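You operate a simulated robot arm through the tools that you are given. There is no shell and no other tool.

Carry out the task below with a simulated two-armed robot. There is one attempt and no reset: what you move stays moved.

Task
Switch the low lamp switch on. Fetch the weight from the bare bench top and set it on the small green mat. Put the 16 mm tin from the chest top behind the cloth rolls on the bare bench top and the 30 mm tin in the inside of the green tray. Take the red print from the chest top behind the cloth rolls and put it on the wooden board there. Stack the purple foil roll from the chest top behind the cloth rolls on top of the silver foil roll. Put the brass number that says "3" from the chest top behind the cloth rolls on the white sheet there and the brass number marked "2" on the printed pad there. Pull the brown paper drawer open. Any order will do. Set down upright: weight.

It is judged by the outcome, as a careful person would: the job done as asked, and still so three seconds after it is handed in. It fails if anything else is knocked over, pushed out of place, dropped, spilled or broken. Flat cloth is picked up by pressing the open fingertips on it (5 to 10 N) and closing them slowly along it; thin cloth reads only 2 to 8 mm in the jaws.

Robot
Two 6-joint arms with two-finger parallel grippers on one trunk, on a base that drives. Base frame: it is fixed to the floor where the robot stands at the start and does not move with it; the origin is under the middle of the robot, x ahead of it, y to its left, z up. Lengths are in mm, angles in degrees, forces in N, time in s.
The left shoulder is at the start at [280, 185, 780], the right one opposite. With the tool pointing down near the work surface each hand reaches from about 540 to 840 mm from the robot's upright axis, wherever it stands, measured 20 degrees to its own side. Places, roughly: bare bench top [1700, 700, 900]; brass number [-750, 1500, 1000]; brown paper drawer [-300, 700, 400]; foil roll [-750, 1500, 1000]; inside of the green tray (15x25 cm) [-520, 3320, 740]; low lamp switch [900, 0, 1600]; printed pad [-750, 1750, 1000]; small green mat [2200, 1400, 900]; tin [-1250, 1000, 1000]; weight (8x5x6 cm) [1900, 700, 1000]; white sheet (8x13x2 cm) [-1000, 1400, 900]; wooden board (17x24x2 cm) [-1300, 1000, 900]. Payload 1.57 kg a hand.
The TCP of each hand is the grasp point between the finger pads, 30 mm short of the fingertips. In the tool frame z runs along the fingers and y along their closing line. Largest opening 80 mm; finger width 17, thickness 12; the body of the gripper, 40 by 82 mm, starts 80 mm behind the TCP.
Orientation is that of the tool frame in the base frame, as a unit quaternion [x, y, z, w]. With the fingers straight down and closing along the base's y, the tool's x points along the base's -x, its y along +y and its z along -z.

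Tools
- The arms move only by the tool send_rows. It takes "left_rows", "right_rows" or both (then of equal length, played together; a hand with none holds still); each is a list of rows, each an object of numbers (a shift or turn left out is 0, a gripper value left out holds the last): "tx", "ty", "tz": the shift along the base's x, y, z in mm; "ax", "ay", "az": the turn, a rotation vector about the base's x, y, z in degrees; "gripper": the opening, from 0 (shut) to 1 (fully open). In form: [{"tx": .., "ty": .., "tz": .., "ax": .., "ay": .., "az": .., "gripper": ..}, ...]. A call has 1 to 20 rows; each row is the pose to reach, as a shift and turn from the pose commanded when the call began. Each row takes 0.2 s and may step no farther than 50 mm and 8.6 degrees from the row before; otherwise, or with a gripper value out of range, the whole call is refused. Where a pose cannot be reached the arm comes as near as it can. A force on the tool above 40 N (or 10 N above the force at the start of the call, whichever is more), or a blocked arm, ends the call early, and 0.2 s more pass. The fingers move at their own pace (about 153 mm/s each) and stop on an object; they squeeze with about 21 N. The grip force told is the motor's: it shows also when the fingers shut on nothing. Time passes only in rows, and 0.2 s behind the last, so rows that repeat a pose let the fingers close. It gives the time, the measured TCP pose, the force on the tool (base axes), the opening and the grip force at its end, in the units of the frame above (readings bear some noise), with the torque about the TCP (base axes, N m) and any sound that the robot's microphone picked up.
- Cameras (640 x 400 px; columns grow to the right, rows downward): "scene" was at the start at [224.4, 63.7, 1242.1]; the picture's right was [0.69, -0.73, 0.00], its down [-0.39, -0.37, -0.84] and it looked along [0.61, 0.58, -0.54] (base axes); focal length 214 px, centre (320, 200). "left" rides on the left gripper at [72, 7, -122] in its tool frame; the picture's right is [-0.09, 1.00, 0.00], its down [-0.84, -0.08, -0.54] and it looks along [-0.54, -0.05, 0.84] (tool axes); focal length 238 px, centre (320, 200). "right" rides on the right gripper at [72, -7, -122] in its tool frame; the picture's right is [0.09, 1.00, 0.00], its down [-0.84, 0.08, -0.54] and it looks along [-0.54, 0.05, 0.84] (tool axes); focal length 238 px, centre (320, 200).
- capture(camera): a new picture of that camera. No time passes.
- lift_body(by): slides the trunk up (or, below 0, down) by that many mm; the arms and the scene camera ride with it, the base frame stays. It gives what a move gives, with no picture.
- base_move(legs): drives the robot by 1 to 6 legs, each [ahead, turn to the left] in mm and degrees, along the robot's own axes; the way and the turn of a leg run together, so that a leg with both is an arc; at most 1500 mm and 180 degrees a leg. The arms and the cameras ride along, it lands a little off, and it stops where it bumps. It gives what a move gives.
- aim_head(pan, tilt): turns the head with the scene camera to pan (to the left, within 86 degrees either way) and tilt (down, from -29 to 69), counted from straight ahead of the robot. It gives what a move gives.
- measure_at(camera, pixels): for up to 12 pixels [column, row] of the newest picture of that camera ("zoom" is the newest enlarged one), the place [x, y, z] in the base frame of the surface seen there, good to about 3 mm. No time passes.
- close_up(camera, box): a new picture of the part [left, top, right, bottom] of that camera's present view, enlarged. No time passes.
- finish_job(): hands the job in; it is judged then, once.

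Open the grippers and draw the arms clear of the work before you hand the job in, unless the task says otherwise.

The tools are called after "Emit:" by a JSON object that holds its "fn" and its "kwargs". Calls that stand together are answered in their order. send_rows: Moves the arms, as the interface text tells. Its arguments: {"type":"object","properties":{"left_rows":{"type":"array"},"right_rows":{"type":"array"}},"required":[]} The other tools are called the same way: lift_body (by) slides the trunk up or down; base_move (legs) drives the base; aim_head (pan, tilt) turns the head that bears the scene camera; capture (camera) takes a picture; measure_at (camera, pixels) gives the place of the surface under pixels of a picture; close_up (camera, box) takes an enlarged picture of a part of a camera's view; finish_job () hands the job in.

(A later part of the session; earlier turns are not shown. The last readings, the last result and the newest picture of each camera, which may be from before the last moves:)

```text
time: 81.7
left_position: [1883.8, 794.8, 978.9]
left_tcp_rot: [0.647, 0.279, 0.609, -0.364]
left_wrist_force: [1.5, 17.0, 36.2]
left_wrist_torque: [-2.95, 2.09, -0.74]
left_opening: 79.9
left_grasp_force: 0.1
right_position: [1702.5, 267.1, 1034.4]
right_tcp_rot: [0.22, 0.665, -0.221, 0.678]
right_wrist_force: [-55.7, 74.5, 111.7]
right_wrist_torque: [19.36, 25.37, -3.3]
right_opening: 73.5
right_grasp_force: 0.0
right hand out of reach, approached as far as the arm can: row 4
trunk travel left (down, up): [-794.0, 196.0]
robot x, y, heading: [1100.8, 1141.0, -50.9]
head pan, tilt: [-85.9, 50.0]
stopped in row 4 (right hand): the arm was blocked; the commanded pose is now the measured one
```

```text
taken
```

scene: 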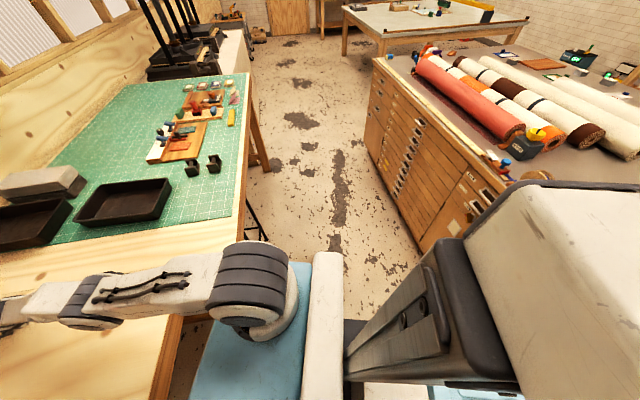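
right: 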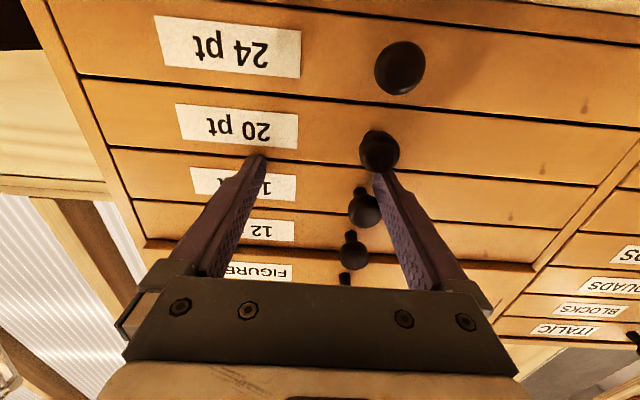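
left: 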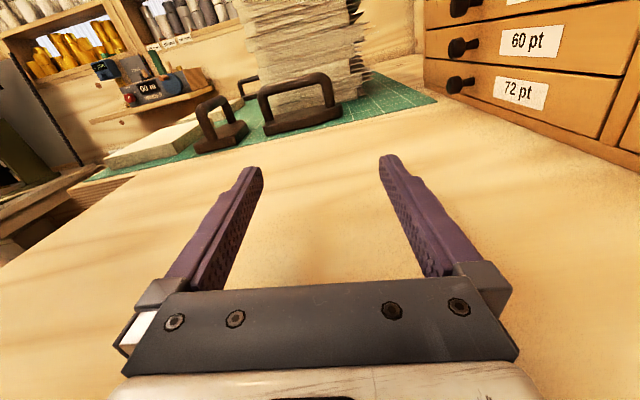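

The right arm acts like a strut against the cabinet. I look at the left wrist and the weight again before reversing more.

Emit:
{"fn": "aim_head", "kwargs": {"pan": 10, "tilt": 40}}

Emit:
{"fn": "close_up", "kwargs": {"camera": "scene", "box": [200, 140, 360, 240]}}

Emit:
{"fn": "close_up", "kwargs": {"camera": "scene", "box": [240, 160, 320, 210]}}

Emit:
{"fn": "measure_at", "kwargs": {"camera": "zoom", "pixels": [[420, 300], [440, 330], [400, 350], [450, 300], [430, 260], [380, 200], [300, 300], [460, 345]]}}

```text
time: 83.4
left_position: [1884.1, 794.6, 977.4]
left_tcp_rot: [0.648, 0.279, 0.609, -0.363]
left_wrist_force: [-7.7, -1.3, 59.1]
left_wrist_torque: [-6.01, 3.89, -0.77]
left_opening: 79.9
left_grasp_force: 0.0
right_position: [1702.8, 268.5, 1033.8]
right_tcp_rot: [0.219, 0.666, -0.221, 0.678]
right_wrist_force: [-53.6, 80.2, 113.4]
right_wrist_torque: [19.14, 26.63, -2.39]
right_opening: 73.4
right_grasp_force: 0.0
trunk travel left (down, up): [-794.0, 196.0]
robot x, y, heading: [1098.8, 1139.7, -50.7]
head pan, tilt: [10.0, 40.0]
```

```text
4.00 times, centred on (280, 190) of scene
```

zoom: 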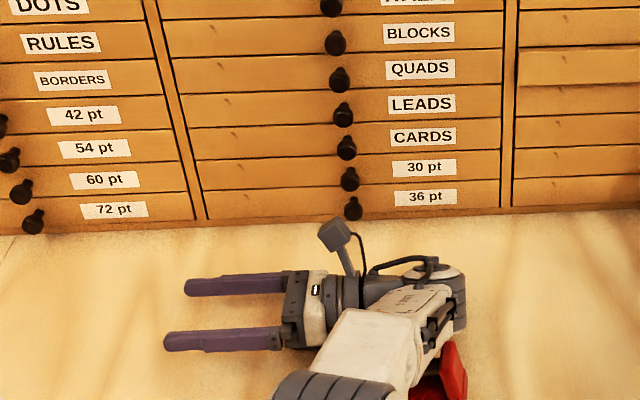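

```text
8.00 times, centred on (280, 185) of scene
```

zoom: 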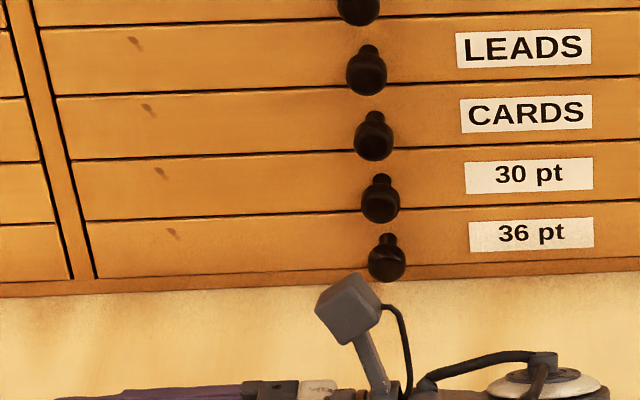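

```text
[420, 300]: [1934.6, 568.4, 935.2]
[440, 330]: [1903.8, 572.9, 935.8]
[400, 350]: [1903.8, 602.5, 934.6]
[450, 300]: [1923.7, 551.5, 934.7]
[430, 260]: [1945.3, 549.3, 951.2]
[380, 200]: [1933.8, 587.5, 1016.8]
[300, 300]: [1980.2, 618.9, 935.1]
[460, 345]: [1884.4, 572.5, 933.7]
```

The left arm is well within reach (~525 mm from its shoulder). I try a slow ramp raising only the left.

Emit:
{"fn": "send_rows", "kwargs": {"left_rows": [{"tz": 2}, {"tz": 4}, {"tz": 6}, {"tz": 9}, {"tz": 12}, {"tz": 16}, {"tz": 20}, {"tz": 25}, {"tz": 30}]}}

Emit:
{"fn": "close_up", "kwargs": {"camera": "scene", "box": [180, 170, 340, 270]}}

```text
time: 83.7
left_position: [1885.6, 792.6, 979.0]
left_tcp_rot: [0.648, 0.276, 0.612, -0.36]
left_wrist_force: [11.0, 10.1, 24.2]
left_wrist_torque: [-1.93, 0.99, 0.41]
left_opening: 80.0
left_grasp_force: 0.1
right_position: [1702.4, 268.6, 1034.8]
right_tcp_rot: [0.218, 0.666, -0.221, 0.678]
right_wrist_force: [-57.2, 72.9, 113.3]
right_wrist_torque: [19.9, 25.58, -2.74]
right_opening: 74.0
right_grasp_force: 0.1
trunk travel left (down, up): [-794.0, 196.0]
robot x, y, heading: [1103.0, 1141.4, -50.6]
head pan, tilt: [10.0, 40.0]
stopped in row 1 (right hand): the force on the tool passed its limit at 161 N (the readings are from after the stop); the commanded pose is now the measured one
```

```text
4.00 times, centred on (260, 220) of scene
```

zoom: 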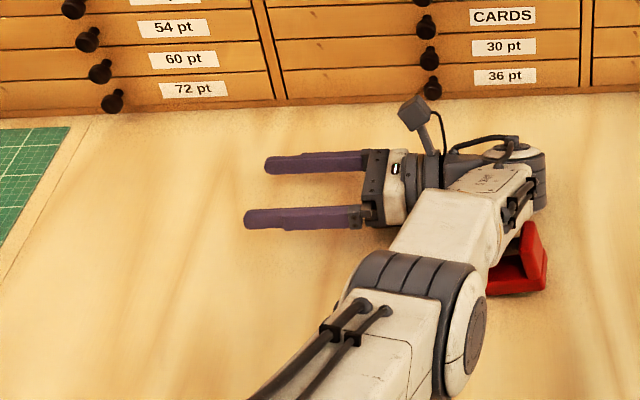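

The weight stands upright on the bench. I measure it, then alternate small lifts and reverses to work the arms free.

Emit:
{"fn": "measure_at", "kwargs": {"camera": "zoom", "pixels": [[530, 235], [540, 290], [505, 275], [490, 293]]}}

Emit:
{"fn": "base_move", "kwargs": {"legs": [[-200, 0]]}}

Emit:
{"fn": "lift_body", "kwargs": {"by": 100}}

Emit:
{"fn": "base_move", "kwargs": {"legs": [[-200, 0]]}}

Emit:
{"fn": "lift_body", "kwargs": {"by": 100}}

Emit:
{"fn": "base_move", "kwargs": {"legs": [[-200, 0]]}}

Emit:
{"fn": "lift_body", "kwargs": {"by": 100}}

Emit:
{"fn": "capture", "kwargs": {"camera": "scene"}}

```text
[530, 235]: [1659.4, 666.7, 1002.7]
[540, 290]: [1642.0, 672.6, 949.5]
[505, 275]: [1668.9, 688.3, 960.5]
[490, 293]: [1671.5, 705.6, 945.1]
```

```text
time: 84.7
left_position: [1885.1, 789.4, 979.5]
left_tcp_rot: [0.648, 0.289, 0.614, -0.345]
left_wrist_force: [-0.3, -0.4, 0.9]
left_wrist_torque: [-0.14, 0.1, 0.06]
left_opening: 79.7
left_grasp_force: 0.1
right_position: [1703.4, 268.4, 1034.0]
right_tcp_rot: [0.213, 0.666, -0.231, 0.677]
right_wrist_force: [-51.7, 56.3, 36.8]
right_wrist_torque: [8.18, 9.91, -1.43]
right_opening: 72.9
right_grasp_force: 0.1
trunk travel left (down, up): [-794.0, 196.0]
robot x, y, heading: [1074.3, 1166.5, -51.0]
head pan, tilt: [10.0, 40.0]
stopped in leg 1: the robot was blocked; the commanded pose is now the measured one
```

```text
time: 84.9
left_position: [1887.3, 789.3, 980.9]
left_tcp_rot: [0.647, 0.292, 0.615, -0.343]
left_wrist_force: [-0.4, -0.6, -0.2]
left_wrist_torque: [0.0, -0.01, 0.02]
left_opening: 80.2
left_grasp_force: 0.0
right_position: [1702.1, 268.2, 1036.1]
right_tcp_rot: [0.212, 0.666, -0.231, 0.677]
right_wrist_force: [-55.6, 53.4, 34.5]
right_wrist_torque: [6.91, 8.25, 0.65]
right_opening: 72.8
right_grasp_force: 0.1
trunk travel left (down, up): [-793.0, 197.0]
robot x, y, heading: [1077.1, 1167.6, -51.0]
head pan, tilt: [10.0, 40.0]
stopped: the force on the tool passed its limit at 105 N (the readings are from after the stop); the commanded pose is now the measured one
```

```text
time: 85.7
left_position: [1885.1, 790.3, 982.3]
left_tcp_rot: [0.647, 0.295, 0.615, -0.34]
left_wrist_force: [-0.2, 0.2, 0.3]
left_wrist_torque: [0.01, -0.03, 0.02]
left_opening: 79.9
left_grasp_force: 0.1
right_position: [1702.8, 271.3, 1037.8]
right_tcp_rot: [0.21, 0.665, -0.235, 0.677]
right_wrist_force: [0.1, -0.3, -0.4]
right_wrist_torque: [0.01, -0.02, 0.01]
right_opening: 80.3
right_grasp_force: 0.1
trunk travel left (down, up): [-793.0, 197.0]
robot x, y, heading: [1076.4, 1175.0, -50.7]
head pan, tilt: [10.0, 40.0]
stopped in leg 1: the robot was blocked; the commanded pose is now the measured one
```

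```text
time: 86.8
left_position: [1884.8, 790.8, 1077.7]
left_tcp_rot: [0.647, 0.294, 0.615, -0.341]
left_wrist_force: [-0.4, 0.5, 0.2]
left_wrist_torque: [-0.02, -0.03, 0.01]
left_opening: 79.9
left_grasp_force: 0.1
right_position: [1699.6, 273.3, 1107.4]
right_tcp_rot: [0.22, 0.68, -0.226, 0.662]
right_wrist_force: [-1.5, 1.4, -5.5]
right_wrist_torque: [0.23, -0.04, -0.1]
right_opening: 79.6
right_grasp_force: 0.0
trunk travel left (down, up): [-888.0, 102.0]
robot x, y, heading: [1070.8, 1172.8, -51.1]
head pan, tilt: [10.0, 40.0]
stopped: the force on the tool passed its limit at 45 N (the readings are from after the stop); the commanded pose is now the measured one
```

```text
time: 88.4
left_position: [1760.0, 942.4, 1077.6]
left_tcp_rot: [0.647, 0.294, 0.616, -0.34]
left_wrist_force: [0.0, 0.5, 0.1]
left_wrist_torque: [0.0, 0.01, 0.03]
left_opening: 80.1
left_grasp_force: 0.1
right_position: [1573.0, 426.2, 1109.0]
right_tcp_rot: [0.22, 0.678, -0.229, 0.663]
right_wrist_force: [0.3, 0.2, -0.5]
right_wrist_torque: [-0.01, 0.03, -0.03]
right_opening: 80.0
right_grasp_force: 0.1
trunk travel left (down, up): [-888.0, 102.0]
robot x, y, heading: [943.7, 1328.4, -51.0]
head pan, tilt: [10.0, 40.0]
```

```text
time: 89.7
left_position: [1760.0, 942.5, 1178.7]
left_tcp_rot: [0.647, 0.295, 0.615, -0.341]
left_wrist_force: [0.1, -0.3, -0.4]
left_wrist_torque: [0.01, -0.04, -0.04]
left_opening: 80.2
left_grasp_force: 0.1
right_position: [1573.1, 425.9, 1210.0]
right_tcp_rot: [0.22, 0.679, -0.229, 0.662]
right_wrist_force: [-0.1, 0.2, 0.1]
right_wrist_torque: [-0.04, -0.03, -0.05]
right_opening: 79.9
right_grasp_force: 0.1
trunk travel left (down, up): [-988.0, 2.0]
robot x, y, heading: [949.0, 1330.2, -50.8]
head pan, tilt: [10.0, 40.0]
```

```text
taken
```

scene: 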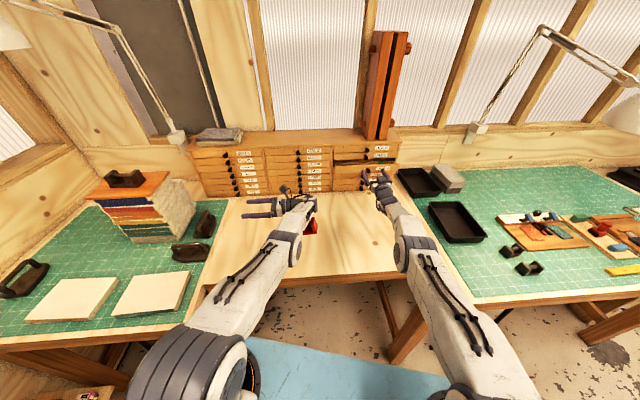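

Both arms are free with zero force. I check the weight and the drawers of the cabinet.

Emit:
{"fn": "close_up", "kwargs": {"camera": "scene", "box": [180, 130, 420, 280]}}

Emit:
{"fn": "close_up", "kwargs": {"camera": "scene", "box": [270, 190, 366, 250]}}

Emit:
{"fn": "measure_at", "kwargs": {"camera": "zoom", "pixels": [[275, 240], [260, 290], [300, 260], [290, 290], [300, 100], [230, 200]]}}

Emit:
{"fn": "close_up", "kwargs": {"camera": "scene", "box": [320, 130, 432, 200]}}

```text
2.67 times, centred on (300, 205) of scene
```

zoom: 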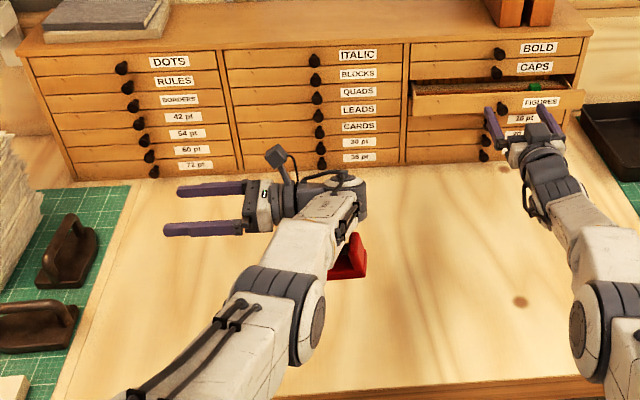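

```text
6.67 times, centred on (318, 220) of scene
```

zoom: 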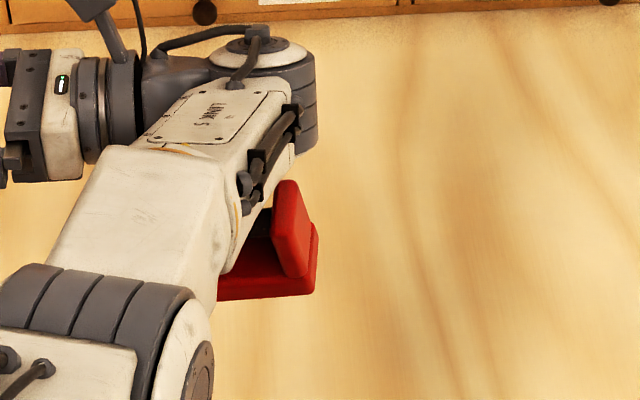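

```text
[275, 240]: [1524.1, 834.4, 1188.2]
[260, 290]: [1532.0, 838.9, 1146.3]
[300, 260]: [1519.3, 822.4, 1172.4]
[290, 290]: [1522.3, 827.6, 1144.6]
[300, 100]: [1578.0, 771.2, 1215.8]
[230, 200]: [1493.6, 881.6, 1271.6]
```

```text
5.71 times, centred on (376, 165) of scene
```

zoom: 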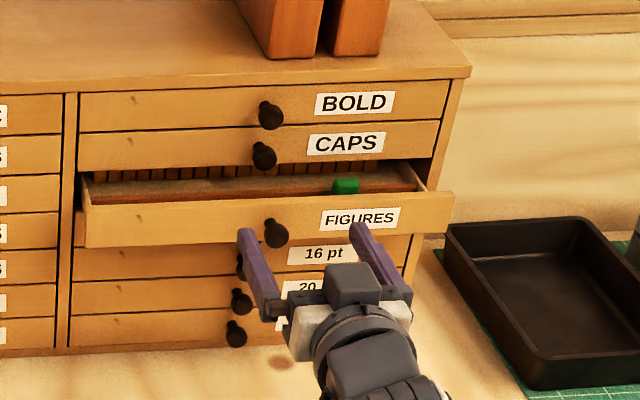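

The FIGURES drawer got pulled out ~80 mm (I'll push it back), and the weight hangs hooked on the left forearm. First I carefully fold the right arm back to a natural fingers-down pose.

Emit:
{"fn": "send_rows", "kwargs": {"right_rows": [{"tx": -10, "ty": 12, "tz": 5}, {"tx": -25, "ty": 30, "tz": 10, "ax": 2, "ay": 3}, {"tx": -45, "ty": 55, "tz": 20, "ax": 6, "ay": 8}, {"tx": -66, "ty": 82, "tz": 30, "ax": 10, "ay": 13.3}, {"tx": -88, "ty": 108, "tz": 40, "ax": 14.4, "ay": 19.2}, {"tx": -110, "ty": 135, "tz": 50, "ax": 18.6, "ay": 24.8}]}}

Emit:
{"fn": "capture", "kwargs": {"camera": "scene"}}

```text
time: 91.1
left_position: [1760.2, 943.3, 1177.6]
left_tcp_rot: [0.647, 0.296, 0.615, -0.341]
left_wrist_force: [-0.4, 0.5, -0.2]
left_wrist_torque: [0.02, 0.01, 0.02]
left_opening: 80.2
left_grasp_force: 0.1
right_position: [1462.8, 560.7, 1259.5]
right_tcp_rot: [0.268, 0.833, -0.157, 0.457]
right_wrist_force: [-0.2, 0.4, 0.3]
right_wrist_torque: [0.01, -0.03, -0.01]
right_opening: 79.8
right_grasp_force: 0.0
right hand out of reach, approached as far as the arm can: row 2, 3, 4
trunk travel left (down, up): [-988.0, 2.0]
robot x, y, heading: [949.7, 1326.2, -50.7]
head pan, tilt: [10.0, 40.0]
```

```text
taken
```

scene: 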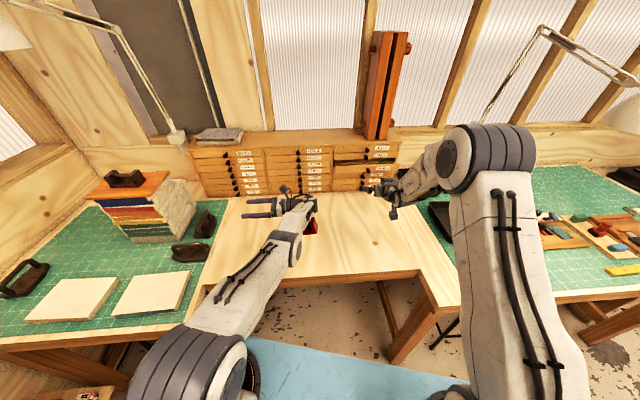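

The right arm folds back well. I complete its rotation to fingers-down, further back and to the right.

Emit:
{"fn": "send_rows", "kwargs": {"right_rows": [{"tx": -33, "ty": 18, "tz": 5, "ax": 5, "ay": 6.6}, {"tx": -66, "ty": 37, "tz": 10, "ax": 10, "ay": 13.2}, {"tx": -100, "ty": 56, "tz": 15, "ax": 15, "ay": 19.8}, {"tx": -134, "ty": 75, "tz": 20, "ax": 20, "ay": 26.4}, {"tx": -168, "ty": 94, "tz": 20, "ax": 25, "ay": 33}, {"tx": -201, "ty": 112, "tz": 20, "ax": 30, "ay": 39.6}, {"tx": -235, "ty": 131, "tz": 20, "ax": 34.5, "ay": 46}]}}

Emit:
{"fn": "capture", "kwargs": {"camera": "scene"}}

Emit:
{"fn": "capture", "kwargs": {"camera": "right"}}

```text
time: 92.7
left_position: [1758.9, 942.1, 1178.1]
left_tcp_rot: [0.648, 0.294, 0.616, -0.34]
left_wrist_force: [0.6, 0.2, 0.0]
left_wrist_torque: [-0.02, -0.03, 0.02]
left_opening: 80.2
left_grasp_force: 0.2
right_position: [1227.8, 691.6, 1279.5]
right_tcp_rot: [0.308, 0.952, -0.001, 0.003]
right_wrist_force: [-0.2, 0.3, 0.1]
right_wrist_torque: [0.02, 0.0, 0.0]
right_opening: 80.1
right_grasp_force: 0.1
right hand out of reach, approached as far as the arm can: row 3
trunk travel left (down, up): [-988.0, 2.0]
robot x, y, heading: [949.1, 1331.1, -51.0]
head pan, tilt: [10.0, 40.0]
```

```text
taken
```

scene: 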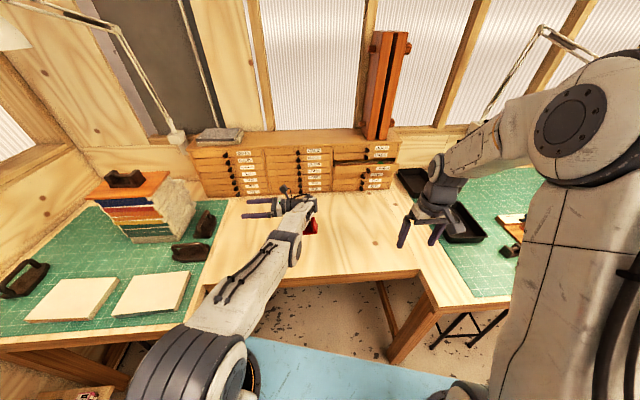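

```text
taken
```

right: 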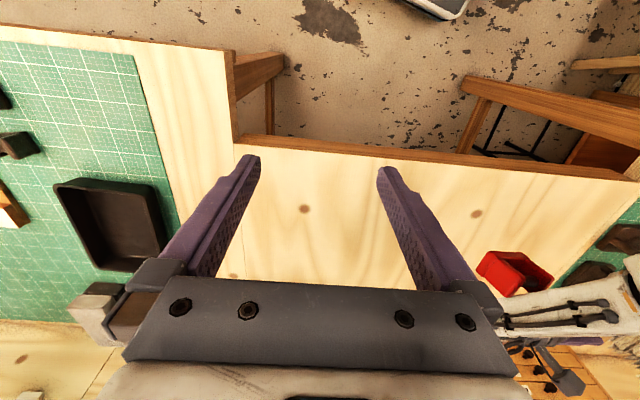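

Right arm is natural again, and its camera sees the hanging weight at (515,272). I zoom on it.

Emit:
{"fn": "close_up", "kwargs": {"camera": "right", "box": [448, 222, 608, 322]}}

Emit:
{"fn": "measure_at", "kwargs": {"camera": "zoom", "pixels": [[150, 160], [250, 240], [390, 250], [130, 260], [200, 280], [300, 160], [240, 140], [300, 200], [220, 200], [350, 300], [180, 330], [330, 240]]}}

```text
4.00 times, centred on (528, 272) of right
```

zoom: 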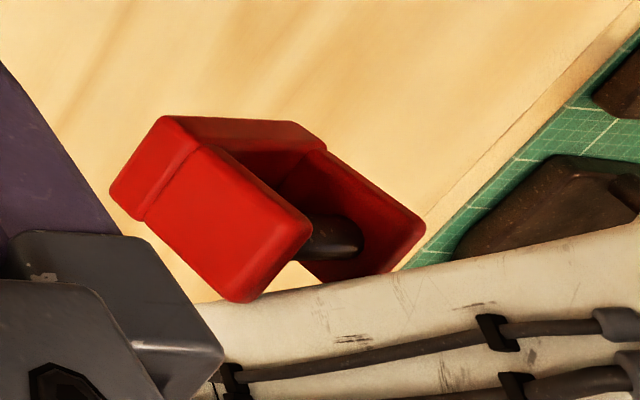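

```text
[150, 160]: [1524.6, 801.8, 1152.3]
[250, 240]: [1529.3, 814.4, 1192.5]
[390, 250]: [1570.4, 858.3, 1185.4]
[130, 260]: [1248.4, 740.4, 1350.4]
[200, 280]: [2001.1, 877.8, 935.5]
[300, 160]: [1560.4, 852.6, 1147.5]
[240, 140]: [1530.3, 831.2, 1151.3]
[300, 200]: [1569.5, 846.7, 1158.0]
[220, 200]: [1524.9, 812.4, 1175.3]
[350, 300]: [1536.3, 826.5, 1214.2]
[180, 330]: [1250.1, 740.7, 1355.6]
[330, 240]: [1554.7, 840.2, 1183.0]
```

The weight hangs upright beside the left forearm. I drive forward 120 mm so it is well over the bench, then lower the trunk most of the way (carriage stays clear of the bench).

Emit:
{"fn": "base_move", "kwargs": {"legs": [[120, 0]]}}

Emit:
{"fn": "lift_body", "kwargs": {"by": -150}}

Emit:
{"fn": "capture", "kwargs": {"camera": "scene"}}

Emit:
{"fn": "capture", "kwargs": {"camera": "right"}}

```text
time: 94.0
left_position: [1833.8, 849.0, 1178.0]
left_tcp_rot: [0.647, 0.294, 0.616, -0.34]
left_wrist_force: [-0.1, -1.0, -0.2]
left_wrist_torque: [-0.01, -0.02, 0.02]
left_opening: 79.9
left_grasp_force: 0.1
right_position: [1303.1, 598.2, 1278.1]
right_tcp_rot: [0.308, 0.951, -0.002, 0.004]
right_wrist_force: [-0.5, 0.4, 0.6]
right_wrist_torque: [0.01, 0.02, 0.01]
right_opening: 80.1
right_grasp_force: 0.1
trunk travel left (down, up): [-988.0, 2.0]
robot x, y, heading: [1024.0, 1238.6, -50.9]
head pan, tilt: [10.0, 40.0]
```

```text
time: 95.7
left_position: [1833.7, 850.1, 1028.7]
left_tcp_rot: [0.648, 0.294, 0.616, -0.34]
left_wrist_force: [-0.4, 0.0, -0.5]
left_wrist_torque: [-0.02, 0.01, -0.02]
left_opening: 80.0
left_grasp_force: 0.0
right_position: [1303.5, 599.6, 1128.2]
right_tcp_rot: [0.308, 0.951, -0.002, 0.004]
right_wrist_force: [-0.8, 0.0, 1.1]
right_wrist_torque: [0.01, -0.01, -0.01]
right_opening: 80.0
right_grasp_force: 0.0
trunk travel left (down, up): [-838.0, 152.0]
robot x, y, heading: [1024.7, 1233.2, -51.0]
head pan, tilt: [10.0, 40.0]
```

```text
taken
```

scene: 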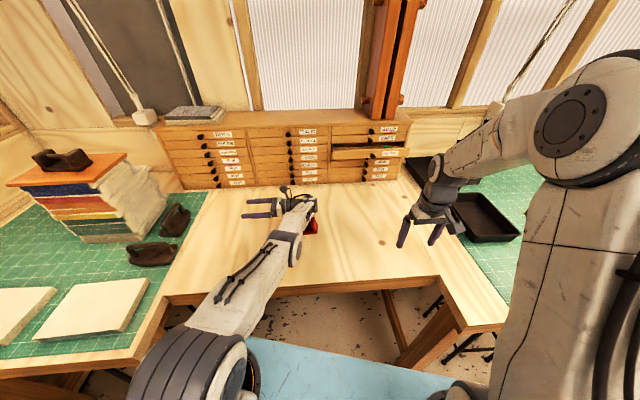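

```text
taken
```

right: 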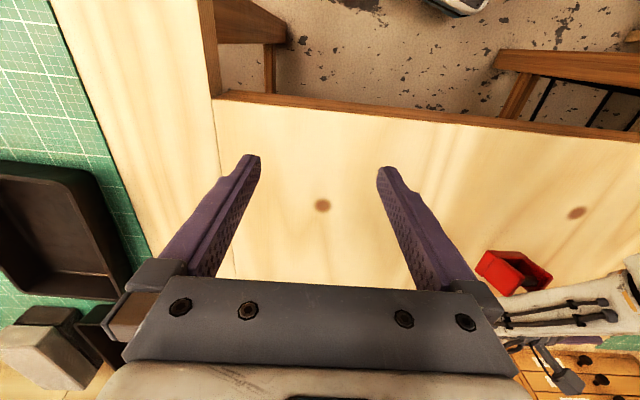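

Weight is now ~55 mm above the bench. I lower another 45 mm and then in small steps.

Emit:
{"fn": "lift_body", "kwargs": {"by": -42}}

Emit:
{"fn": "close_up", "kwargs": {"camera": "right", "box": [448, 222, 608, 322]}}

Emit:
{"fn": "measure_at", "kwargs": {"camera": "zoom", "pixels": [[150, 160], [250, 240], [390, 250], [300, 160], [240, 140], [125, 195], [220, 200], [240, 280]]}}

Emit:
{"fn": "close_up", "kwargs": {"camera": "scene", "box": [250, 180, 346, 240]}}

```text
time: 96.6
left_position: [1835.0, 848.2, 987.1]
left_tcp_rot: [0.647, 0.294, 0.617, -0.338]
left_wrist_force: [-1.0, 0.1, 0.0]
left_wrist_torque: [-0.02, -0.01, -0.01]
left_opening: 80.0
left_grasp_force: 0.0
right_position: [1303.8, 598.7, 1085.9]
right_tcp_rot: [0.308, 0.951, -0.002, 0.004]
right_wrist_force: [-0.7, -0.8, -0.9]
right_wrist_torque: [-0.01, 0.02, -0.02]
right_opening: 80.2
right_grasp_force: 0.0
trunk travel left (down, up): [-796.0, 194.0]
robot x, y, heading: [1022.1, 1233.8, -51.0]
head pan, tilt: [10.0, 40.0]
```

```text
4.00 times, centred on (528, 272) of right
```

zoom: 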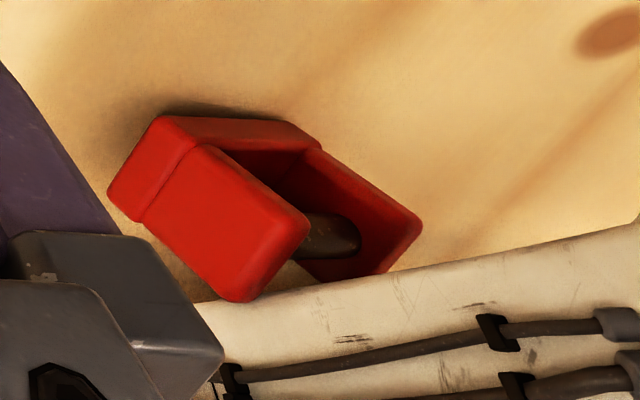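

```text
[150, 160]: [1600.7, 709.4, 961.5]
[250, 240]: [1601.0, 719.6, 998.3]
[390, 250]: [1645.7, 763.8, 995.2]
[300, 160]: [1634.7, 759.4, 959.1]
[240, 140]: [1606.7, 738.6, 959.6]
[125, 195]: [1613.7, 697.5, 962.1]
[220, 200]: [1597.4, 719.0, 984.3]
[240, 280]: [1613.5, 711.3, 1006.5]
```

```text
6.67 times, centred on (298, 210) of scene
```

zoom: 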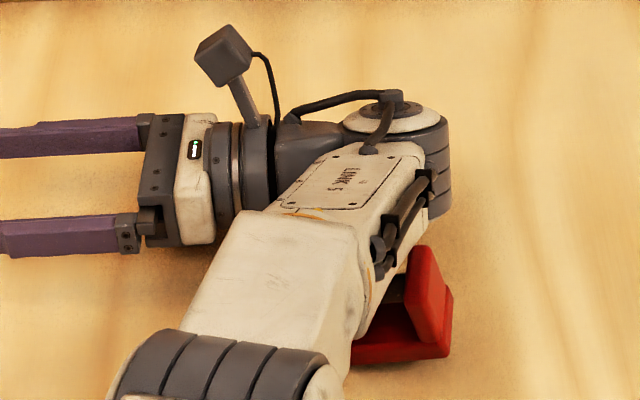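

The weight is ~10 mm above the bench. I lower in small steps until it stands.

Emit:
{"fn": "lift_body", "kwargs": {"by": -8}}

Emit:
{"fn": "lift_body", "kwargs": {"by": -4}}

Emit:
{"fn": "close_up", "kwargs": {"camera": "right", "box": [448, 222, 608, 322]}}

Emit:
{"fn": "measure_at", "kwargs": {"camera": "zoom", "pixels": [[150, 160], [250, 240], [390, 250], [300, 160], [240, 140], [125, 195], [220, 200], [240, 280]]}}

```text
time: 97.1
left_position: [1834.5, 845.9, 986.6]
left_tcp_rot: [0.646, 0.299, 0.618, -0.333]
left_wrist_force: [-0.5, 0.0, 0.4]
left_wrist_torque: [-0.01, 0.0, 0.03]
left_opening: 79.9
left_grasp_force: 0.0
right_position: [1301.2, 599.5, 1080.3]
right_tcp_rot: [0.308, 0.951, -0.002, 0.005]
right_wrist_force: [0.5, 0.0, -0.5]
right_wrist_torque: [-0.01, -0.03, -0.01]
right_opening: 80.2
right_grasp_force: 0.0
trunk travel left (down, up): [-788.0, 202.0]
robot x, y, heading: [1027.7, 1234.6, -51.2]
head pan, tilt: [10.0, 40.0]
```

```text
time: 97.7
left_position: [1833.6, 845.1, 984.7]
left_tcp_rot: [0.646, 0.301, 0.618, -0.331]
left_wrist_force: [0.0, 0.0, -0.1]
left_wrist_torque: [0.03, 0.07, -0.01]
left_opening: 79.9
left_grasp_force: 0.1
right_position: [1301.3, 599.1, 1075.6]
right_tcp_rot: [0.308, 0.951, -0.001, 0.005]
right_wrist_force: [-0.1, -0.3, 0.1]
right_wrist_torque: [0.01, -0.03, -0.01]
right_opening: 80.1
right_grasp_force: 0.0
trunk travel left (down, up): [-784.0, 206.0]
robot x, y, heading: [1022.9, 1236.3, -51.0]
head pan, tilt: [10.0, 40.0]
```

```text
4.00 times, centred on (528, 272) of right
```

zoom: 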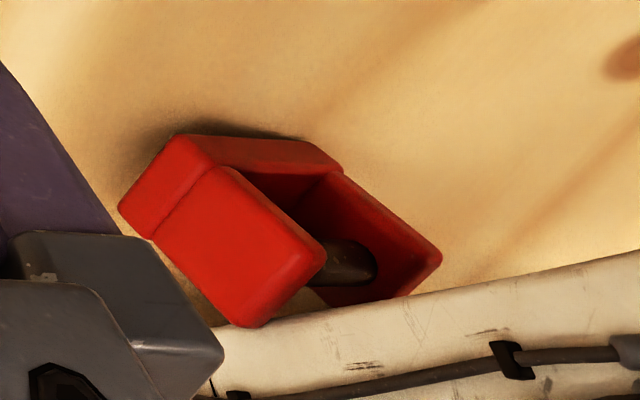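

```text
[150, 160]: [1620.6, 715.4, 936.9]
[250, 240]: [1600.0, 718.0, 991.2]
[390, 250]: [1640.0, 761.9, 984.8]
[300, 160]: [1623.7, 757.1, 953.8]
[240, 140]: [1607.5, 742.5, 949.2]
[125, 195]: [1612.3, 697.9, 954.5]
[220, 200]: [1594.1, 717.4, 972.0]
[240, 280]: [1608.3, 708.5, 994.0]
```

The weight stands on the bench (plate top ≈951, cheeks ≈992). I raise the trunk slightly to take pressure off and check whether it stays.

Emit:
{"fn": "lift_body", "kwargs": {"by": 4}}

Emit:
{"fn": "base_move", "kwargs": {"legs": [[40, 0]]}}

Emit:
{"fn": "capture", "kwargs": {"camera": "right"}}

Emit:
{"fn": "close_up", "kwargs": {"camera": "scene", "box": [250, 180, 346, 240]}}

Emit:
{"fn": "measure_at", "kwargs": {"camera": "zoom", "pixels": [[425, 260], [440, 340], [430, 300]]}}

```text
time: 98.2
left_position: [1834.2, 847.9, 984.3]
left_tcp_rot: [0.647, 0.297, 0.617, -0.335]
left_wrist_force: [0.4, 0.0, 0.0]
left_wrist_torque: [0.0, 0.02, -0.01]
left_opening: 80.2
left_grasp_force: 0.0
right_position: [1301.5, 599.3, 1079.7]
right_tcp_rot: [0.308, 0.951, -0.001, 0.005]
right_wrist_force: [-0.7, -0.4, -0.4]
right_wrist_torque: [0.01, 0.0, 0.01]
right_opening: 80.0
right_grasp_force: 0.1
trunk travel left (down, up): [-788.0, 202.0]
robot x, y, heading: [1024.2, 1233.9, -51.0]
head pan, tilt: [10.0, 40.0]
```

```text
time: 99.1
left_position: [1859.7, 819.1, 981.1]
left_tcp_rot: [0.647, 0.297, 0.616, -0.338]
left_wrist_force: [0.4, 0.1, 0.2]
left_wrist_torque: [0.05, -0.01, 0.01]
left_opening: 80.2
left_grasp_force: 0.0
right_position: [1327.5, 569.8, 1079.9]
right_tcp_rot: [0.307, 0.952, -0.003, 0.005]
right_wrist_force: [-0.1, 0.2, -0.4]
right_wrist_torque: [-0.02, 0.01, 0.0]
right_opening: 80.0
right_grasp_force: 0.0
trunk travel left (down, up): [-788.0, 202.0]
robot x, y, heading: [1049.0, 1205.6, -50.8]
head pan, tilt: [10.0, 40.0]
```

```text
taken
```

right: 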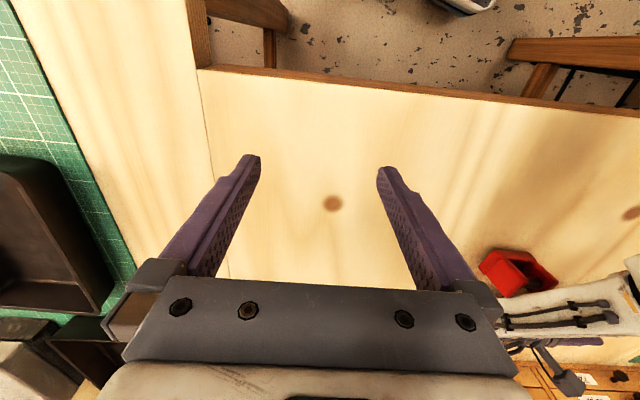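

```text
6.67 times, centred on (298, 210) of scene
```

zoom: 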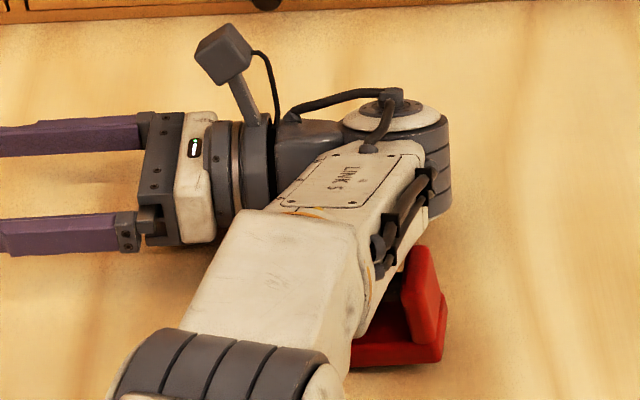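

```text
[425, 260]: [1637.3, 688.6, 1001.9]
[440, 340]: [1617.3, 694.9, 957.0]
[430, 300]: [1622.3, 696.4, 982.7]
```

The weight still follows the arm. I turn the base left a little so the arm slides sideways off it.

Emit:
{"fn": "base_move", "kwargs": {"legs": [[0, 5]]}}

Emit:
{"fn": "capture", "kwargs": {"camera": "right"}}

Emit:
{"fn": "capture", "kwargs": {"camera": "scene"}}

Emit:
{"fn": "close_up", "kwargs": {"camera": "scene", "box": [250, 180, 346, 240]}}

```text
time: 100.0
left_position: [1891.0, 890.5, 983.1]
left_tcp_rot: [0.633, 0.324, 0.601, -0.363]
left_wrist_force: [0.1, -0.2, 0.4]
left_wrist_torque: [-0.02, -0.04, -0.01]
left_opening: 80.1
left_grasp_force: 0.1
right_position: [1383.7, 594.4, 1077.7]
right_tcp_rot: [0.266, 0.964, -0.003, 0.005]
right_wrist_force: [0.6, 1.0, 0.2]
right_wrist_torque: [0.0, -0.01, 0.0]
right_opening: 80.2
right_grasp_force: 0.0
trunk travel left (down, up): [-788.0, 202.0]
robot x, y, heading: [1050.0, 1204.0, -45.8]
head pan, tilt: [10.0, 40.0]
```

```text
taken
```

right: 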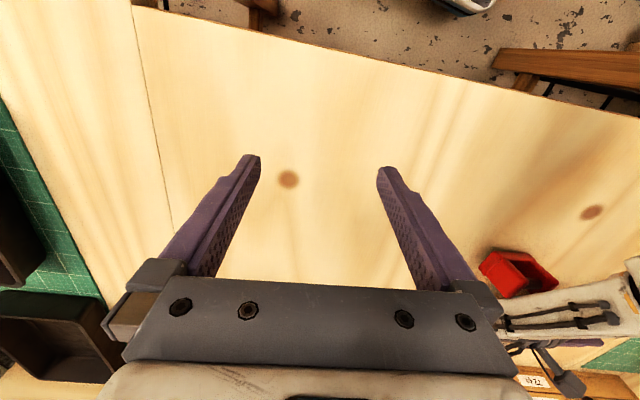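

```text
taken
```

scene: 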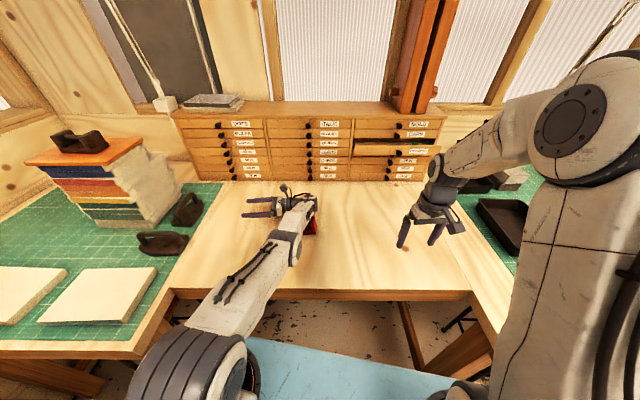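

```text
6.67 times, centred on (298, 210) of scene
```

zoom: 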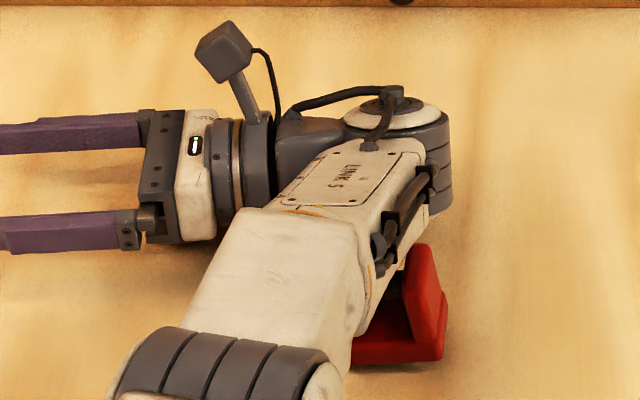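

The weight is wedged firmly on the forearm, so I'll grip it with the right hand. I look closely at it from the right camera and measure its corners.

Emit:
{"fn": "close_up", "kwargs": {"camera": "right", "box": [464, 230, 592, 310]}}

Emit:
{"fn": "measure_at", "kwargs": {"camera": "zoom", "pixels": [[75, 180], [150, 110], [340, 120], [150, 220], [130, 160], [300, 270], [220, 330], [180, 180], [330, 210], [460, 280], [300, 240], [240, 240]]}}

```text
5.00 times, centred on (528, 270) of right
```

zoom: 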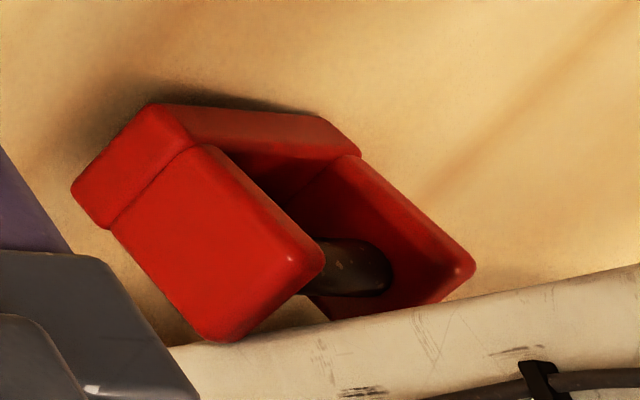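

```text
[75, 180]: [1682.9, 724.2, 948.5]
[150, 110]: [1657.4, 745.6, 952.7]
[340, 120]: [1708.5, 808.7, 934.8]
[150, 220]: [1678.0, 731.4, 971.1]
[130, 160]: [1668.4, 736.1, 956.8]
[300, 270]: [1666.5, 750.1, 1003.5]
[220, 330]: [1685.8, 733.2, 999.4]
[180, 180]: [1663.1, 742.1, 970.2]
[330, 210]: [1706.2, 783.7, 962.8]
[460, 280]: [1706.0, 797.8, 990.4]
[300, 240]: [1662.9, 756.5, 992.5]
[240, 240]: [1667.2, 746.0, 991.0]
```

Cheek nearest the right hand has centre ≈[1681,735]; gripping it across its 50 mm depth looks possible. I measure the forearm's right flank for clearance.

Emit:
{"fn": "close_up", "kwargs": {"camera": "scene", "box": [250, 180, 346, 240]}}

Emit:
{"fn": "measure_at", "kwargs": {"camera": "zoom", "pixels": [[300, 230], [350, 260], [355, 330], [370, 250], [380, 225], [415, 190], [440, 180], [380, 250], [425, 260], [440, 300], [435, 345], [390, 350]]}}

```text
6.67 times, centred on (298, 210) of scene
```

zoom: 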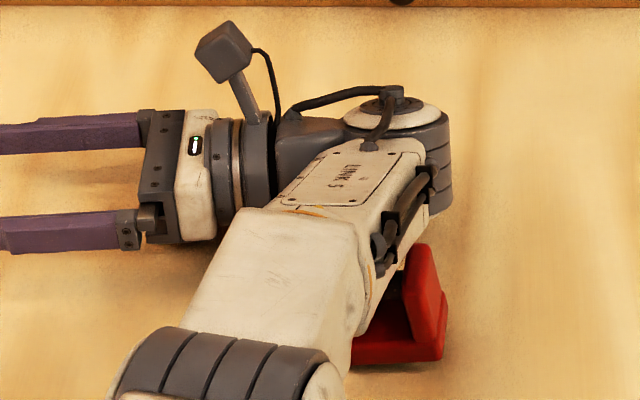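

```text
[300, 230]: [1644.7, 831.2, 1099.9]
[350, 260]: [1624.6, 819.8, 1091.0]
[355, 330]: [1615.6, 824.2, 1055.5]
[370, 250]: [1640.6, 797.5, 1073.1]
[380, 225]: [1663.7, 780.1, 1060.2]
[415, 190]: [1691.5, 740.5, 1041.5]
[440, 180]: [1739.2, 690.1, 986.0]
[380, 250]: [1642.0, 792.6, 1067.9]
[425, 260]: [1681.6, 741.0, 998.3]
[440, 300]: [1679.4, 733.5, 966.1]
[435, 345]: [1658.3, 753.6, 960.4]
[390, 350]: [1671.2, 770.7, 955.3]
```

Link 5 overhangs the cheek, so a 45° approach from the right side is needed. I first yaw the right hand +80° while moving it to a stand-off right of the weight.

Emit:
{"fn": "send_rows", "kwargs": {"right_rows": [{"tz": 10, "az": 8}, {"tx": 15, "ty": -10, "tz": 30, "az": 16}, {"tx": 35, "ty": -20, "tz": 40, "az": 24}, {"tx": 60, "ty": -25, "tz": 40, "az": 32}, {"tx": 85, "ty": -25, "tz": 40, "az": 40}, {"tx": 110, "ty": -20, "tz": 40, "az": 48}, {"tx": 135, "ty": -10, "tz": 40, "az": 56}, {"tx": 160, "ty": 0, "tz": 40, "az": 64}, {"tx": 180, "ty": 10, "tz": 40, "az": 72}, {"tx": 195, "ty": 20, "tz": 40, "az": 79}, {"tx": 195, "ty": 20, "tz": 40, "az": 79}]}}

Emit:
{"fn": "capture", "kwargs": {"camera": "right"}}

Emit:
{"fn": "capture", "kwargs": {"camera": "scene"}}

```text
time: 102.4
left_position: [1890.9, 890.2, 982.2]
left_tcp_rot: [0.633, 0.325, 0.601, -0.363]
left_wrist_force: [0.4, 0.0, 0.0]
left_wrist_torque: [-0.02, 0.03, 0.01]
left_opening: 80.1
left_grasp_force: 0.1
right_position: [1578.2, 615.4, 1119.6]
right_tcp_rot: [-0.41, 0.912, 0.001, 0.004]
right_wrist_force: [-0.1, -0.2, -0.4]
right_wrist_torque: [0.01, 0.0, 0.03]
right_opening: 79.9
right_grasp_force: 0.1
trunk travel left (down, up): [-788.0, 202.0]
robot x, y, heading: [1048.3, 1205.0, -45.8]
head pan, tilt: [10.0, 40.0]
```

```text
taken
```

right: 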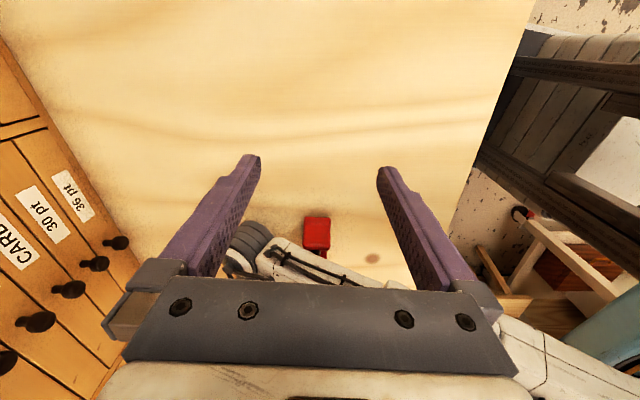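

```text
taken
```

scene: 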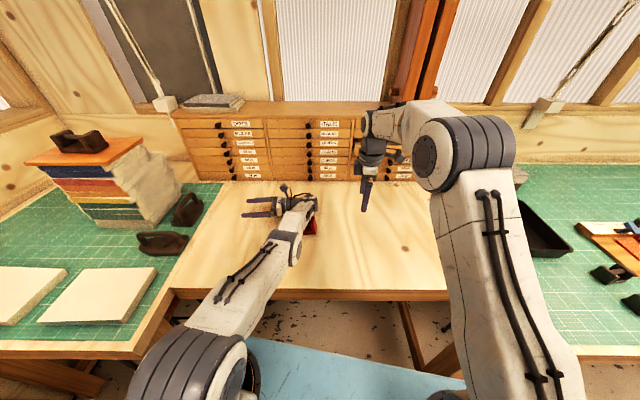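

The right camera sees the weight end-on at (317,235). I zoom in on the wedge.

Emit:
{"fn": "close_up", "kwargs": {"camera": "right", "box": [240, 190, 400, 290]}}

Emit:
{"fn": "measure_at", "kwargs": {"camera": "zoom", "pixels": [[260, 120], [355, 125], [260, 230], [355, 240], [310, 150], [310, 220], [200, 260], [60, 200], [330, 320], [250, 240], [345, 265], [300, 280]]}}

```text
4.00 times, centred on (320, 240) of right
```

zoom: 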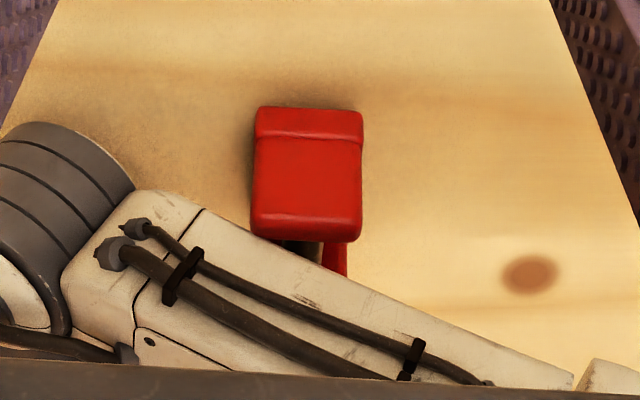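

```text
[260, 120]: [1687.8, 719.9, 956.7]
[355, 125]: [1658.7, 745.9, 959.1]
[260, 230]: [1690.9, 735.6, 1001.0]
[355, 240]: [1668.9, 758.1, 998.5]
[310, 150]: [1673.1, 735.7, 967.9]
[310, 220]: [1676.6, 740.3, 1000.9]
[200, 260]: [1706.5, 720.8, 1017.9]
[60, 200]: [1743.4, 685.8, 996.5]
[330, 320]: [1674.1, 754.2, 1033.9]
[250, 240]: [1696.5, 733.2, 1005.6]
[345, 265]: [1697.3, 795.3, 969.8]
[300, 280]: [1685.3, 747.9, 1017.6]
```

Link 5 is jammed between the cheeks on the bar; cheek 1 is freely accessible from the right. I pitch the right hand 45° and move to a stand-off 90 mm from it.

Emit:
{"fn": "send_rows", "kwargs": {"right_rows": [{"tx": 8, "ty": 11, "tz": 0, "ax": 5.6, "ay": -4.9}, {"tx": 16, "ty": 22, "tz": -10, "ax": 11.3, "ay": -9.9}, {"tx": 24, "ty": 33, "tz": -25, "ax": 16.9, "ay": -14.8}, {"tx": 32, "ty": 45, "tz": -40, "ax": 22.5, "ay": -19.8}, {"tx": 40, "ty": 56, "tz": -55, "ax": 28.1, "ay": -24.7}, {"tx": 49, "ty": 67, "tz": -73, "ax": 33.8, "ay": -29.7}, {"tx": 49, "ty": 67, "tz": -73, "ax": 33.8, "ay": -29.7}]}}

Emit:
{"fn": "capture", "kwargs": {"camera": "right"}}

Emit:
{"fn": "close_up", "kwargs": {"camera": "scene", "box": [240, 150, 400, 250]}}

```text
time: 104.0
left_position: [1891.5, 890.2, 981.1]
left_tcp_rot: [0.634, 0.324, 0.602, -0.363]
left_wrist_force: [0.0, -0.3, -0.3]
left_wrist_torque: [-0.01, 0.02, 0.01]
left_opening: 80.1
left_grasp_force: 0.1
right_position: [1628.7, 681.6, 1046.4]
right_tcp_rot: [-0.377, 0.842, 0.16, 0.352]
right_wrist_force: [-0.7, 0.4, 0.1]
right_wrist_torque: [0.0, 0.0, 0.02]
right_opening: 79.9
right_grasp_force: 0.1
trunk travel left (down, up): [-788.0, 202.0]
robot x, y, heading: [1050.5, 1202.0, -45.8]
head pan, tilt: [10.0, 40.0]
```

```text
taken
```

right: 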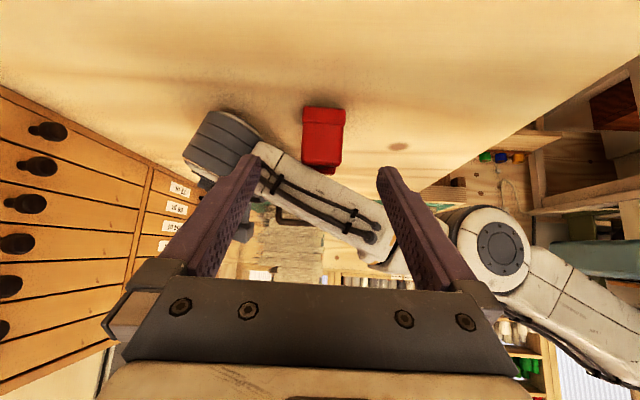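

```text
4.00 times, centred on (320, 200) of scene
```

zoom: 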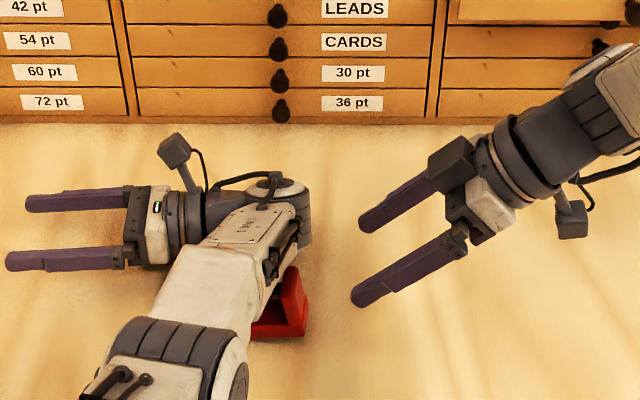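

The hand is centred on the cheek. I advance along the finger direction in small rows.

Emit:
{"fn": "send_rows", "kwargs": {"right_rows": [{"tx": 8, "ty": 9.6, "tz": -12.7}, {"tx": 16, "ty": 19.2, "tz": -25.4}, {"tx": 24, "ty": 28.8, "tz": -38}, {"tx": 30, "ty": 36, "tz": -47.5}, {"tx": 35, "ty": 42, "tz": -55.5}, {"tx": 40, "ty": 48, "tz": -63.4}]}}

Emit:
{"fn": "capture", "kwargs": {"camera": "right"}}

Emit:
{"fn": "close_up", "kwargs": {"camera": "scene", "box": [250, 170, 346, 230]}}

```text
time: 105.4
left_position: [1890.9, 889.6, 981.2]
left_tcp_rot: [0.633, 0.326, 0.602, -0.363]
left_wrist_force: [0.6, 0.0, -0.2]
left_wrist_torque: [0.01, 0.0, 0.0]
left_opening: 80.1
left_grasp_force: 0.0
right_position: [1666.8, 730.7, 981.8]
right_tcp_rot: [-0.376, 0.842, 0.16, 0.352]
right_wrist_force: [0.0, 0.4, -0.8]
right_wrist_torque: [0.0, -0.04, -0.01]
right_opening: 79.9
right_grasp_force: 0.1
trunk travel left (down, up): [-788.0, 202.0]
robot x, y, heading: [1049.7, 1202.7, -46.0]
head pan, tilt: [10.0, 40.0]
```

```text
taken
```

right: 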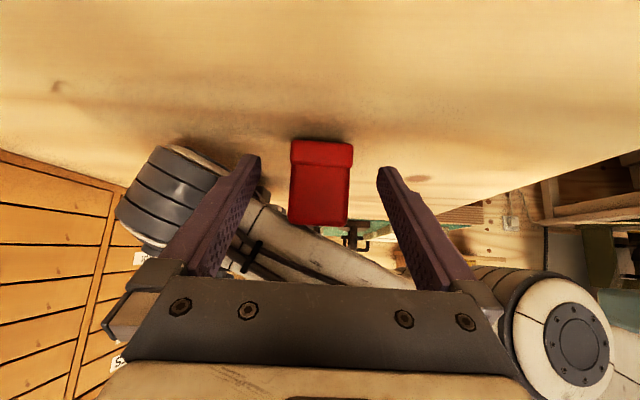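

```text
6.67 times, centred on (298, 200) of scene
```

zoom: 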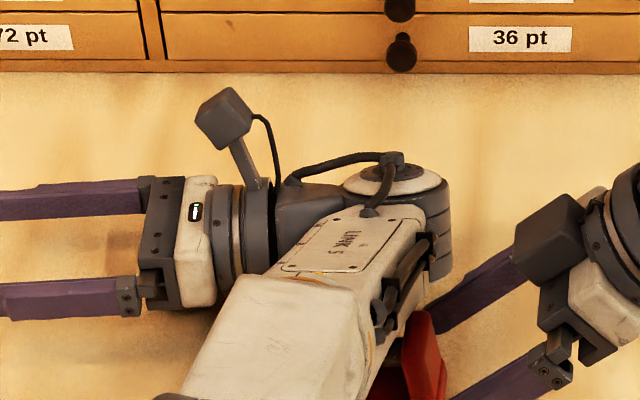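

Fingertips seem still short of the cheek. I measure the fingertip and cheek positions in the right camera.

Emit:
{"fn": "measure_at", "kwargs": {"camera": "right", "pixels": [[252, 158], [383, 172], [300, 150], [345, 150], [297, 215], [342, 215], [320, 180], [320, 215], [320, 160]]}}

```text
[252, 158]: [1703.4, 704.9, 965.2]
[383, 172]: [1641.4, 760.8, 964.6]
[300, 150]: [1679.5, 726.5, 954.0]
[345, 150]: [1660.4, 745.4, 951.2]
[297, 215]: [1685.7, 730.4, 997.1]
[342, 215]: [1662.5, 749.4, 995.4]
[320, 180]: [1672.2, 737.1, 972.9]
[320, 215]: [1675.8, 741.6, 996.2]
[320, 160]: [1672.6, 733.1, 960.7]
```

Tips are level with the cheek's outer face. I advance 18 mm more horizontally, then close the gripper.

Emit:
{"fn": "send_rows", "kwargs": {"right_rows": [{"tx": 4, "ty": 4.5}, {"tx": 8, "ty": 9}, {"tx": 12, "ty": 13.5}, {"tx": 12, "ty": 13.5, "gripper": 0.75}, {"tx": 12, "ty": 13.5, "gripper": 0.65}, {"tx": 12, "ty": 13.5, "gripper": 0.5}, {"tx": 12, "ty": 13.5, "gripper": 0.3}, {"tx": 12, "ty": 13.5, "gripper": 0.3}]}}

Emit:
{"fn": "capture", "kwargs": {"camera": "right"}}

Emit:
{"fn": "close_up", "kwargs": {"camera": "scene", "box": [250, 170, 346, 230]}}

```text
time: 107.2
left_position: [1891.2, 889.9, 982.0]
left_tcp_rot: [0.634, 0.324, 0.601, -0.364]
left_wrist_force: [0.3, 0.3, 0.1]
left_wrist_torque: [-0.04, 0.01, -0.03]
left_opening: 80.0
left_grasp_force: 0.1
right_position: [1680.0, 745.7, 983.6]
right_tcp_rot: [-0.378, 0.841, 0.161, 0.352]
right_wrist_force: [-5.0, 9.2, 3.8]
right_wrist_torque: [0.67, -0.44, 0.08]
right_opening: 41.8
right_grasp_force: 21.2
trunk travel left (down, up): [-788.0, 202.0]
robot x, y, heading: [1045.2, 1204.2, -45.9]
head pan, tilt: [10.0, 40.0]
```

```text
taken
```

right: 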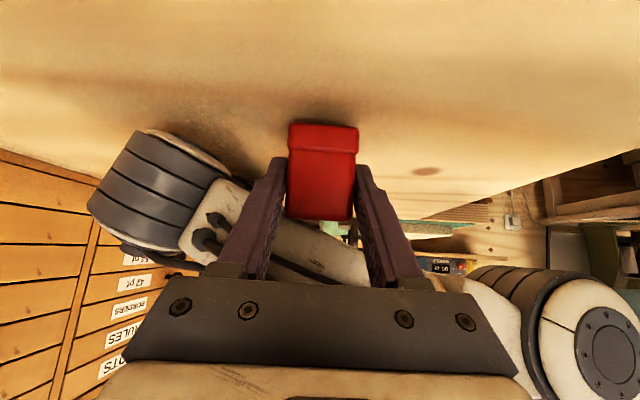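

```text
6.67 times, centred on (298, 200) of scene
```

zoom: 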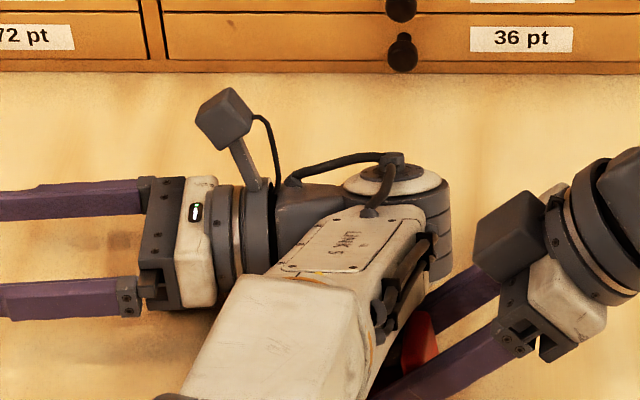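

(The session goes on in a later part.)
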